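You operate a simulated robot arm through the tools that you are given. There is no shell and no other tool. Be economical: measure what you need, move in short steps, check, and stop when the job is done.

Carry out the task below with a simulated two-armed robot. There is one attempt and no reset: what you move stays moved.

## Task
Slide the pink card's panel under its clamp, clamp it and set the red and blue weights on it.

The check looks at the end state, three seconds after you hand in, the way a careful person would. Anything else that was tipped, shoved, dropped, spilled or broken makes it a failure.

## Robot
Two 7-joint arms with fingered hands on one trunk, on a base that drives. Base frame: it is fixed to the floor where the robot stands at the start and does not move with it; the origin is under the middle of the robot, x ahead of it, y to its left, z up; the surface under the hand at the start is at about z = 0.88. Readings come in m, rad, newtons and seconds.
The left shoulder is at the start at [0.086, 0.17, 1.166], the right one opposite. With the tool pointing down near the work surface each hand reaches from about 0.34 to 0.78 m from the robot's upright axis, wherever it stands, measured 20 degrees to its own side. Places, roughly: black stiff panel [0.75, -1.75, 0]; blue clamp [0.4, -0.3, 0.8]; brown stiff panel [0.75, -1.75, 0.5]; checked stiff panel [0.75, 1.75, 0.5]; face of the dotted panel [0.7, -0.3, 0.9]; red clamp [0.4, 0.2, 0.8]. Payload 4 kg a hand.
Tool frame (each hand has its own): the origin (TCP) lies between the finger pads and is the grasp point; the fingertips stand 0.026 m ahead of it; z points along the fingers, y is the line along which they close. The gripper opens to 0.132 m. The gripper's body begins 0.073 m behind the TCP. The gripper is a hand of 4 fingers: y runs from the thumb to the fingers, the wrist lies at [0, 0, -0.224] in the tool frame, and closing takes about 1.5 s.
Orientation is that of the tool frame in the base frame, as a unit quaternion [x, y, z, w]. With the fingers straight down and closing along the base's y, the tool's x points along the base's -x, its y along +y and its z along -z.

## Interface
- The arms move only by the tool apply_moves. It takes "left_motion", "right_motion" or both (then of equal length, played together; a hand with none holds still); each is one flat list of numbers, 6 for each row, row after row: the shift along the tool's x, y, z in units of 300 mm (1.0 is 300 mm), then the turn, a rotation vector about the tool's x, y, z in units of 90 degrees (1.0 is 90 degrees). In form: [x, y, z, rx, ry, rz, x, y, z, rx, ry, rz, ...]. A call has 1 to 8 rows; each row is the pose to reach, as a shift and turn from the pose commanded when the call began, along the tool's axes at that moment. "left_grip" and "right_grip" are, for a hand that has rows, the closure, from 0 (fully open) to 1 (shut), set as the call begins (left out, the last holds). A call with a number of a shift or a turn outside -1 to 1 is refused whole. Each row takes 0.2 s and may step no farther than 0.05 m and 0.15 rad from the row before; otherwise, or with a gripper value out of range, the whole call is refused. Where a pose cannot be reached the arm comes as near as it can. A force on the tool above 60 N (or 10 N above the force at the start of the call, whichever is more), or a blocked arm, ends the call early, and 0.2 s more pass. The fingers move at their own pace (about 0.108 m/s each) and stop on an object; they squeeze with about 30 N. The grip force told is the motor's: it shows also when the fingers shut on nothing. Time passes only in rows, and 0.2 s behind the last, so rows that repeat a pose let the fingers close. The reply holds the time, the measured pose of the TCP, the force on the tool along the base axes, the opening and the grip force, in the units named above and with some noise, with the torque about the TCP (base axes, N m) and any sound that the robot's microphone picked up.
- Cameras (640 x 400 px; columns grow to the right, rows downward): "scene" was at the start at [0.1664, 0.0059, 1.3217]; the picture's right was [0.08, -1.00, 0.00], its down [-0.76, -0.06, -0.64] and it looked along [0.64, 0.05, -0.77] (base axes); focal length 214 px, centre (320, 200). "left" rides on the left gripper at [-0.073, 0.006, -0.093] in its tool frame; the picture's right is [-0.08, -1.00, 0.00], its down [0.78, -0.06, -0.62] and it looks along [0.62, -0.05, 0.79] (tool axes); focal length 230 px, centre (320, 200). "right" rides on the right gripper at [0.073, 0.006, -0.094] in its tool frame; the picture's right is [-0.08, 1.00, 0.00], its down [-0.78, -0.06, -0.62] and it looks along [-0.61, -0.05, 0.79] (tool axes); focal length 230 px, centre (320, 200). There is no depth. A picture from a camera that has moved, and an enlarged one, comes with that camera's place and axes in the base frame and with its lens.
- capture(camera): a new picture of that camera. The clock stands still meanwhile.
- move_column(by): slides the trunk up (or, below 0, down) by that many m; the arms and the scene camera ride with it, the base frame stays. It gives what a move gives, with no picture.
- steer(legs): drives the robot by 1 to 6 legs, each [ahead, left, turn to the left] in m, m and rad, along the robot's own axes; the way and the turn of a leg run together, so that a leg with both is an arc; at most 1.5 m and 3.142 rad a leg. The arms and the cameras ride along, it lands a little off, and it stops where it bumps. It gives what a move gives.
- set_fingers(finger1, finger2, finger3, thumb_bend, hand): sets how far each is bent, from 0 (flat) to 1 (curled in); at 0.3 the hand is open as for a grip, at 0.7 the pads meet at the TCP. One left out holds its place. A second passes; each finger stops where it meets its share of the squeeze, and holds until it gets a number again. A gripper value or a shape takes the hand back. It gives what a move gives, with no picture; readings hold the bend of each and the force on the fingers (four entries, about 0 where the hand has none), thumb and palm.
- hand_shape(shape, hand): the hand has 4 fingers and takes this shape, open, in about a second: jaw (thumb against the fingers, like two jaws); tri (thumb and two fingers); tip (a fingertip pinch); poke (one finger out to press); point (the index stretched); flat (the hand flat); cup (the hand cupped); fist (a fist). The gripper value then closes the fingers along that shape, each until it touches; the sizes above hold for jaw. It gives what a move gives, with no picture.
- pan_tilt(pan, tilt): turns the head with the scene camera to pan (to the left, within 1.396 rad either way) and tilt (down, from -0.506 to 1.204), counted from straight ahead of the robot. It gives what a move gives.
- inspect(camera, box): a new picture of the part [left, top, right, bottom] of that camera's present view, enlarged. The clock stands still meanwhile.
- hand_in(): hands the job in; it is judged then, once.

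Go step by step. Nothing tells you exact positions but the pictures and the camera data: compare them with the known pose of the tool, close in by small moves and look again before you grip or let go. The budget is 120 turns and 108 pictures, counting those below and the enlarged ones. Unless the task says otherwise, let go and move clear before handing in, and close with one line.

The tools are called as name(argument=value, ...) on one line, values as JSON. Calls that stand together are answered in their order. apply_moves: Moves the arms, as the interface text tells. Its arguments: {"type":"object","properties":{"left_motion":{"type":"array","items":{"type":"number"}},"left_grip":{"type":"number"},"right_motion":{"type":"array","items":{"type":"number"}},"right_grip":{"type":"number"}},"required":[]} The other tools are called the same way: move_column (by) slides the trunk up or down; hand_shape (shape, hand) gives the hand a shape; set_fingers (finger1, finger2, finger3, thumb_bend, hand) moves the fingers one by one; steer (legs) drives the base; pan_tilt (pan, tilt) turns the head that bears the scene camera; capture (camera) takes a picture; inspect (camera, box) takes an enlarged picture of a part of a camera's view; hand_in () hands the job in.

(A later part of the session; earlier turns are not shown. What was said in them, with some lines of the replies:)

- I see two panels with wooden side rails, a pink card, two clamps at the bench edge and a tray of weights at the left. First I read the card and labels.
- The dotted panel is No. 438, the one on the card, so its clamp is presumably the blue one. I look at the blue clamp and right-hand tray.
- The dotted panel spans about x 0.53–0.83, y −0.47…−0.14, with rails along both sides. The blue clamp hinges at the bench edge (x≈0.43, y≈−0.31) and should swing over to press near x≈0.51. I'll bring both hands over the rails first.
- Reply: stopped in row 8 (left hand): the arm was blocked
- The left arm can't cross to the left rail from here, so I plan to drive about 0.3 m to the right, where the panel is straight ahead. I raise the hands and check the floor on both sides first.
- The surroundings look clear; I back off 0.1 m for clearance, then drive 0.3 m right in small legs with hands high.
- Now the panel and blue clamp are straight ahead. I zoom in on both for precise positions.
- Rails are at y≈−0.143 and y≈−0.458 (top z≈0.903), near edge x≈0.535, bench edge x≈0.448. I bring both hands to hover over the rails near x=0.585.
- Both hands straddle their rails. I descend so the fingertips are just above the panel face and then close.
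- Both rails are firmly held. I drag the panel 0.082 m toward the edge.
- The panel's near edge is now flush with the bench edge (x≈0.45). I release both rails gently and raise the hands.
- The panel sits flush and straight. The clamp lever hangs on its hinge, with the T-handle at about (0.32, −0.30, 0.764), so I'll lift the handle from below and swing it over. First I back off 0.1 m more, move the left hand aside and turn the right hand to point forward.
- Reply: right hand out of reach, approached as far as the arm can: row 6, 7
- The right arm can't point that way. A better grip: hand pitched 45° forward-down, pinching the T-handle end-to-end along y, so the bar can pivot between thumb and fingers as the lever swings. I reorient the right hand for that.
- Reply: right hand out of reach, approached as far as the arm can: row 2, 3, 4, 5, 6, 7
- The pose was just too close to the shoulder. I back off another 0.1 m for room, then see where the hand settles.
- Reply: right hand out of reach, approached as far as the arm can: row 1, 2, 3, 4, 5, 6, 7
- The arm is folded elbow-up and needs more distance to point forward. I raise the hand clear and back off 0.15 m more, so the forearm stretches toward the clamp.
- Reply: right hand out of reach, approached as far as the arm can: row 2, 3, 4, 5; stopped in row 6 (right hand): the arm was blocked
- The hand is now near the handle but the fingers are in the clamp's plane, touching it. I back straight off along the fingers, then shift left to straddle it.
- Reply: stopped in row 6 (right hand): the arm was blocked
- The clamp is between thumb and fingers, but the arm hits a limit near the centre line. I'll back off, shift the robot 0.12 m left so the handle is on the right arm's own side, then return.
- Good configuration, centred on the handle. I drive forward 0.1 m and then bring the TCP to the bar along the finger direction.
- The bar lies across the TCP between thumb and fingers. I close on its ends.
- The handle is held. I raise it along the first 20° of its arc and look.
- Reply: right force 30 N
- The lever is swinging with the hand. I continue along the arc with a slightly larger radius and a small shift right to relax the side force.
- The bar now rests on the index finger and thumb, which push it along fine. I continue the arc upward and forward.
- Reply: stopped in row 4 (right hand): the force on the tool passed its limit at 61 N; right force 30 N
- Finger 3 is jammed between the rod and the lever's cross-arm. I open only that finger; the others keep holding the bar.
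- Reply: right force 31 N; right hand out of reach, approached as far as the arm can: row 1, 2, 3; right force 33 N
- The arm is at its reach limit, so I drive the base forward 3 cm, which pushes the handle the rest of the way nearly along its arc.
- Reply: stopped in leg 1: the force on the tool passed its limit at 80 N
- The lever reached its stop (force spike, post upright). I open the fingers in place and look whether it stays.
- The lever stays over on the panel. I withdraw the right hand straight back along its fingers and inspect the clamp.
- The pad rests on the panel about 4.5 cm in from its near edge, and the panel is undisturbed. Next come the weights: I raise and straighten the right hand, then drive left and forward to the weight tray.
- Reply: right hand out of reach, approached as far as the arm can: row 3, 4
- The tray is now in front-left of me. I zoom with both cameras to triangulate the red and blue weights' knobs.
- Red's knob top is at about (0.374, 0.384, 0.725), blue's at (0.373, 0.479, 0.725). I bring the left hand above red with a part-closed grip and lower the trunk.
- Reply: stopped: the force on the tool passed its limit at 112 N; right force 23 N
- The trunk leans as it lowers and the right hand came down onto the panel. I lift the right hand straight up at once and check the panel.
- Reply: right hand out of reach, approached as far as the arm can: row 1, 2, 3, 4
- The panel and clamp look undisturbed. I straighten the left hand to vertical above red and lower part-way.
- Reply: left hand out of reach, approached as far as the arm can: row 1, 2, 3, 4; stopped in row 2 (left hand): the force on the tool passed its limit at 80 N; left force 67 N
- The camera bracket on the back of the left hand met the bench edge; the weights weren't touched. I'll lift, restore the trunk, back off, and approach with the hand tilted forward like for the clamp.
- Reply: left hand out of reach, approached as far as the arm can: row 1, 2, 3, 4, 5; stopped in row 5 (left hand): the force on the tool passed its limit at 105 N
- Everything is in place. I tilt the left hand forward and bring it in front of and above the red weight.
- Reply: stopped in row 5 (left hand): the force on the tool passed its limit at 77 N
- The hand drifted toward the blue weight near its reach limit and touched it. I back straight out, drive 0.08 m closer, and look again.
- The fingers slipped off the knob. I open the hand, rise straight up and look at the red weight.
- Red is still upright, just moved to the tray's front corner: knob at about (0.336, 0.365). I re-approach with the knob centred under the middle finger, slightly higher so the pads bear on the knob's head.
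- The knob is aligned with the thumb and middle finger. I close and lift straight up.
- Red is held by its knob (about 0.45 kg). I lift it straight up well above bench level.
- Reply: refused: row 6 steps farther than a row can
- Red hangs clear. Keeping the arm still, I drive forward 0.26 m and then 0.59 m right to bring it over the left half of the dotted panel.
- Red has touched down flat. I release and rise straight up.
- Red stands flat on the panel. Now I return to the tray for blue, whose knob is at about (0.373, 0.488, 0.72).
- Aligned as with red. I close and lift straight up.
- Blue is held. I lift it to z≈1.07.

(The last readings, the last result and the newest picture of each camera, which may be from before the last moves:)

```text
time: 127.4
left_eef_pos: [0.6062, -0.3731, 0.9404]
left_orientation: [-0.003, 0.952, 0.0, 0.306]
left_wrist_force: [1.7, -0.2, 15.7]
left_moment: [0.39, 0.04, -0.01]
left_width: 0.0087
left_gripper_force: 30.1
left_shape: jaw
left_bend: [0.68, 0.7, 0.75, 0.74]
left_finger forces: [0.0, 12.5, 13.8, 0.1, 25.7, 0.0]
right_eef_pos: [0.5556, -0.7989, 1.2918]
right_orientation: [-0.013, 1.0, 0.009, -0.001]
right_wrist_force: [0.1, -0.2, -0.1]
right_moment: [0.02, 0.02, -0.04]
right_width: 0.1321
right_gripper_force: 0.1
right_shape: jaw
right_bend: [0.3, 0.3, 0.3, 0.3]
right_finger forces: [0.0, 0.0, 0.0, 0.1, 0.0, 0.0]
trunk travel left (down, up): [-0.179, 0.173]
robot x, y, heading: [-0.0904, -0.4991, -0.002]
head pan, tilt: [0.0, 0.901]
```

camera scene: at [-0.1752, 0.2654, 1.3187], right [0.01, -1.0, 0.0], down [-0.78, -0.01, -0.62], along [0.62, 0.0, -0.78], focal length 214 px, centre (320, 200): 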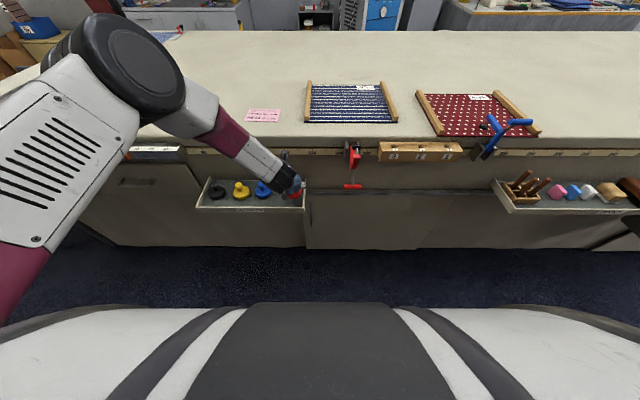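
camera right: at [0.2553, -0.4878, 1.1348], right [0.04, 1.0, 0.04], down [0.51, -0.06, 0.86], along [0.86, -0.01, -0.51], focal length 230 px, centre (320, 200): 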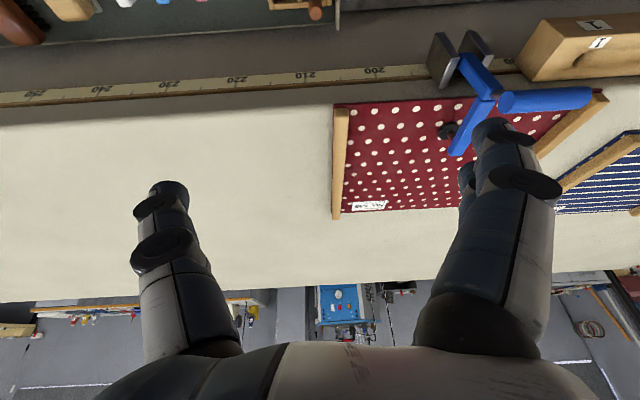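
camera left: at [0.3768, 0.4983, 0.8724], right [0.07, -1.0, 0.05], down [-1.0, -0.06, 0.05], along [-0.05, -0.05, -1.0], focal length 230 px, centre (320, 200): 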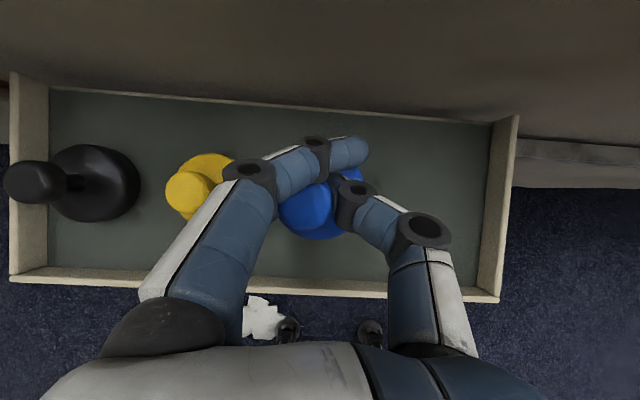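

Blue has touched down. I release, rise straight up and check everything.

apply_moves(left_motion=[0, 0, 0, 0, 0, 0, 0, 0, 0, 0, 0, 0, 0, 0, 0, 0, 0, 0, -0.05, 0, -0.07, 0, 0, 0, -0.12, 0, -0.17, 0, 0, 0, -0.2, 0, -0.28, 0, 0, 0, -0.28, 0, -0.39, 0, 0, 0], left_grip=0.5)

steer(legs=[[-0.3, 0, 0]])

capture(camera="scene")

inspect(camera="scene", box=[190, 60, 350, 160])

```text
time: 129.0
left_eef_pos: [0.608, -0.3731, 1.0804]
left_orientation: [-0.002, 0.953, 0.001, 0.302]
left_wrist_force: [-0.1, -0.1, -0.5]
left_moment: [0.02, 0.0, -0.01]
left_width: 0.0652
left_gripper_force: 0.1
left_shape: jaw
left_bend: [0.73, 0.73, 0.73, 0.7]
left_finger forces: [0.1, 0.0, 0.1, 0.0, 0.0, 0.0]
right_eef_pos: [0.5542, -0.799, 1.2902]
right_orientation: [-0.013, 1.0, 0.008, -0.002]
right_wrist_force: [-0.2, 0.0, 0.1]
right_moment: [0.03, 0.02, 0.02]
right_width: 0.132
right_gripper_force: 0.0
right_shape: jaw
right_bend: [0.3, 0.3, 0.3, 0.3]
right_finger forces: [0.1, 0.0, 0.1, 0.1, 0.1, 0.0]
trunk travel left (down, up): [-0.179, 0.173]
robot x, y, heading: [-0.0828, -0.5003, 0.001]
head pan, tilt: [0.0, 0.901]
```

```text
time: 131.1
left_eef_pos: [0.3043, -0.3776, 1.0809]
left_orientation: [0.0, 0.953, -0.001, 0.303]
left_wrist_force: [0.5, 0.8, 0.2]
left_moment: [-0.01, 0.01, 0.02]
left_width: 0.0654
left_gripper_force: 0.0
left_shape: jaw
left_bend: [0.73, 0.73, 0.73, 0.7]
left_finger forces: [0.1, 0.0, 0.0, 0.1, 0.0, 0.0]
right_eef_pos: [0.2488, -0.8035, 1.2896]
right_orientation: [-0.007, 1.0, 0.007, -0.002]
right_wrist_force: [-0.2, -0.2, -0.3]
right_moment: [0.0, -0.04, 0.02]
right_width: 0.1321
right_gripper_force: 0.0
right_shape: jaw
right_bend: [0.3, 0.3, 0.3, 0.3]
right_finger forces: [0.1, 0.0, 0.0, 0.0, 0.1, 0.0]
trunk travel left (down, up): [-0.179, 0.173]
robot x, y, heading: [-0.39, -0.498, -0.013]
head pan, tilt: [0.0, 0.901]
```

```text
5 pictures are left
camera scene: at [-0.2252, -0.5007, 1.3187], right [-0.01, -1.0, 0.0], down [-0.78, 0.01, -0.62], along [0.62, -0.01, -0.78], focal length 214 px, centre (320, 200)
```

scene: 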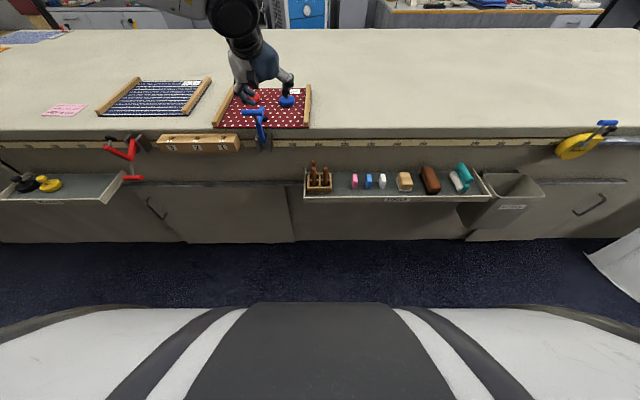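

```text
4.00 times, centred on (270, 110) of scene
camera zoom: at [-0.2252, -0.5007, 1.3187], right [-0.01, -1.0, 0.0], down [-0.78, 0.01, -0.62], along [0.62, -0.01, -0.78], focal length 858 px, centre (520, 560)
```

zoom: 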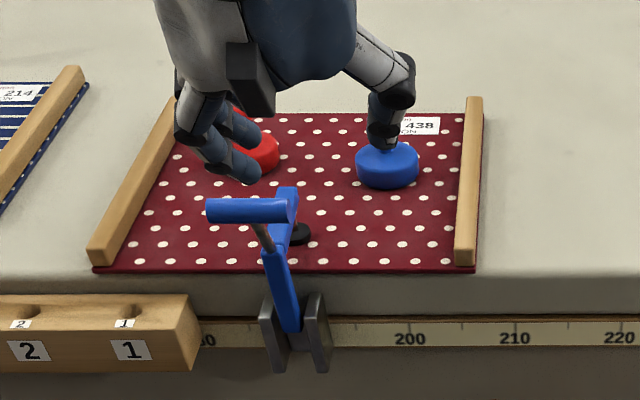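

Both weights are on the panel and the clamp is closed. I back off a bit more for one last clear view.

steer(legs=[[-0.15, 0, 0], [0, -0.25, 0]])

inspect(camera="scene", box=[110, 40, 270, 140])

```text
time: 134.9
left_eef_pos: [0.1514, -0.6255, 1.0799]
left_orientation: [0.001, 0.953, 0.0, 0.302]
left_wrist_force: [0.1, -0.1, -0.9]
left_moment: [-0.01, 0.01, 0.01]
left_width: 0.0651
left_gripper_force: 0.1
left_shape: jaw
left_bend: [0.73, 0.73, 0.73, 0.7]
left_finger forces: [0.0, 0.0, 0.0, 0.0, 0.0, 0.0]
right_eef_pos: [0.0964, -1.051, 1.2894]
right_orientation: [-0.009, 1.0, 0.009, -0.001]
right_wrist_force: [0.4, 0.3, 0.1]
right_moment: [-0.01, 0.01, -0.01]
right_width: 0.132
right_gripper_force: 0.1
right_shape: jaw
right_bend: [0.3, 0.3, 0.3, 0.3]
right_finger forces: [0.0, 0.0, 0.0, 0.0, 0.0, 0.0]
trunk travel left (down, up): [-0.179, 0.173]
robot x, y, heading: [-0.5446, -0.7468, -0.009]
head pan, tilt: [0.0, 0.901]
```

```text
4.00 times, centred on (190, 90) of scene
camera zoom: at [-0.3779, -0.749, 1.3187], right [-0.01, -1.0, 0.0], down [-0.78, 0.01, -0.62], along [0.62, 0.0, -0.78], focal length 858 px, centre (840, 640)
```

zoom: 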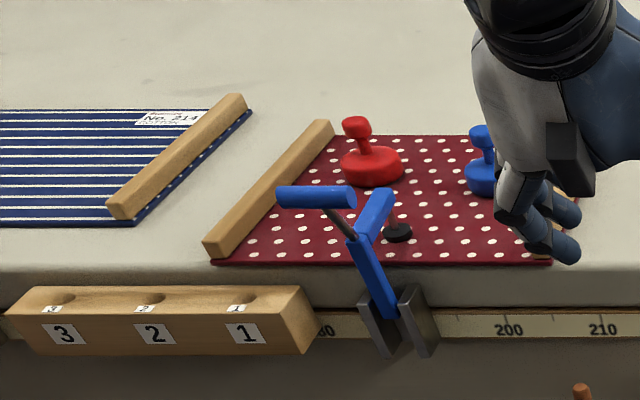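

The panel is in place with the clamp's pad pressed on it, both weights stand upright, and the hands are clear, so I hand in.

hand_in()

```text
The job is handed in.
```

I slid panel 438 (the dotted one on the pink card) under the blue clamp, closed the clamp on it, set the red and blue weights upright on the panel, and handed the job in. The pad sits about 4.5 cm in from the near edge; I didn't act on the card's "HEM 6 cm". A right-hand bump on the panel and left-hand knocks on the bench edge left nothing visibly moved.
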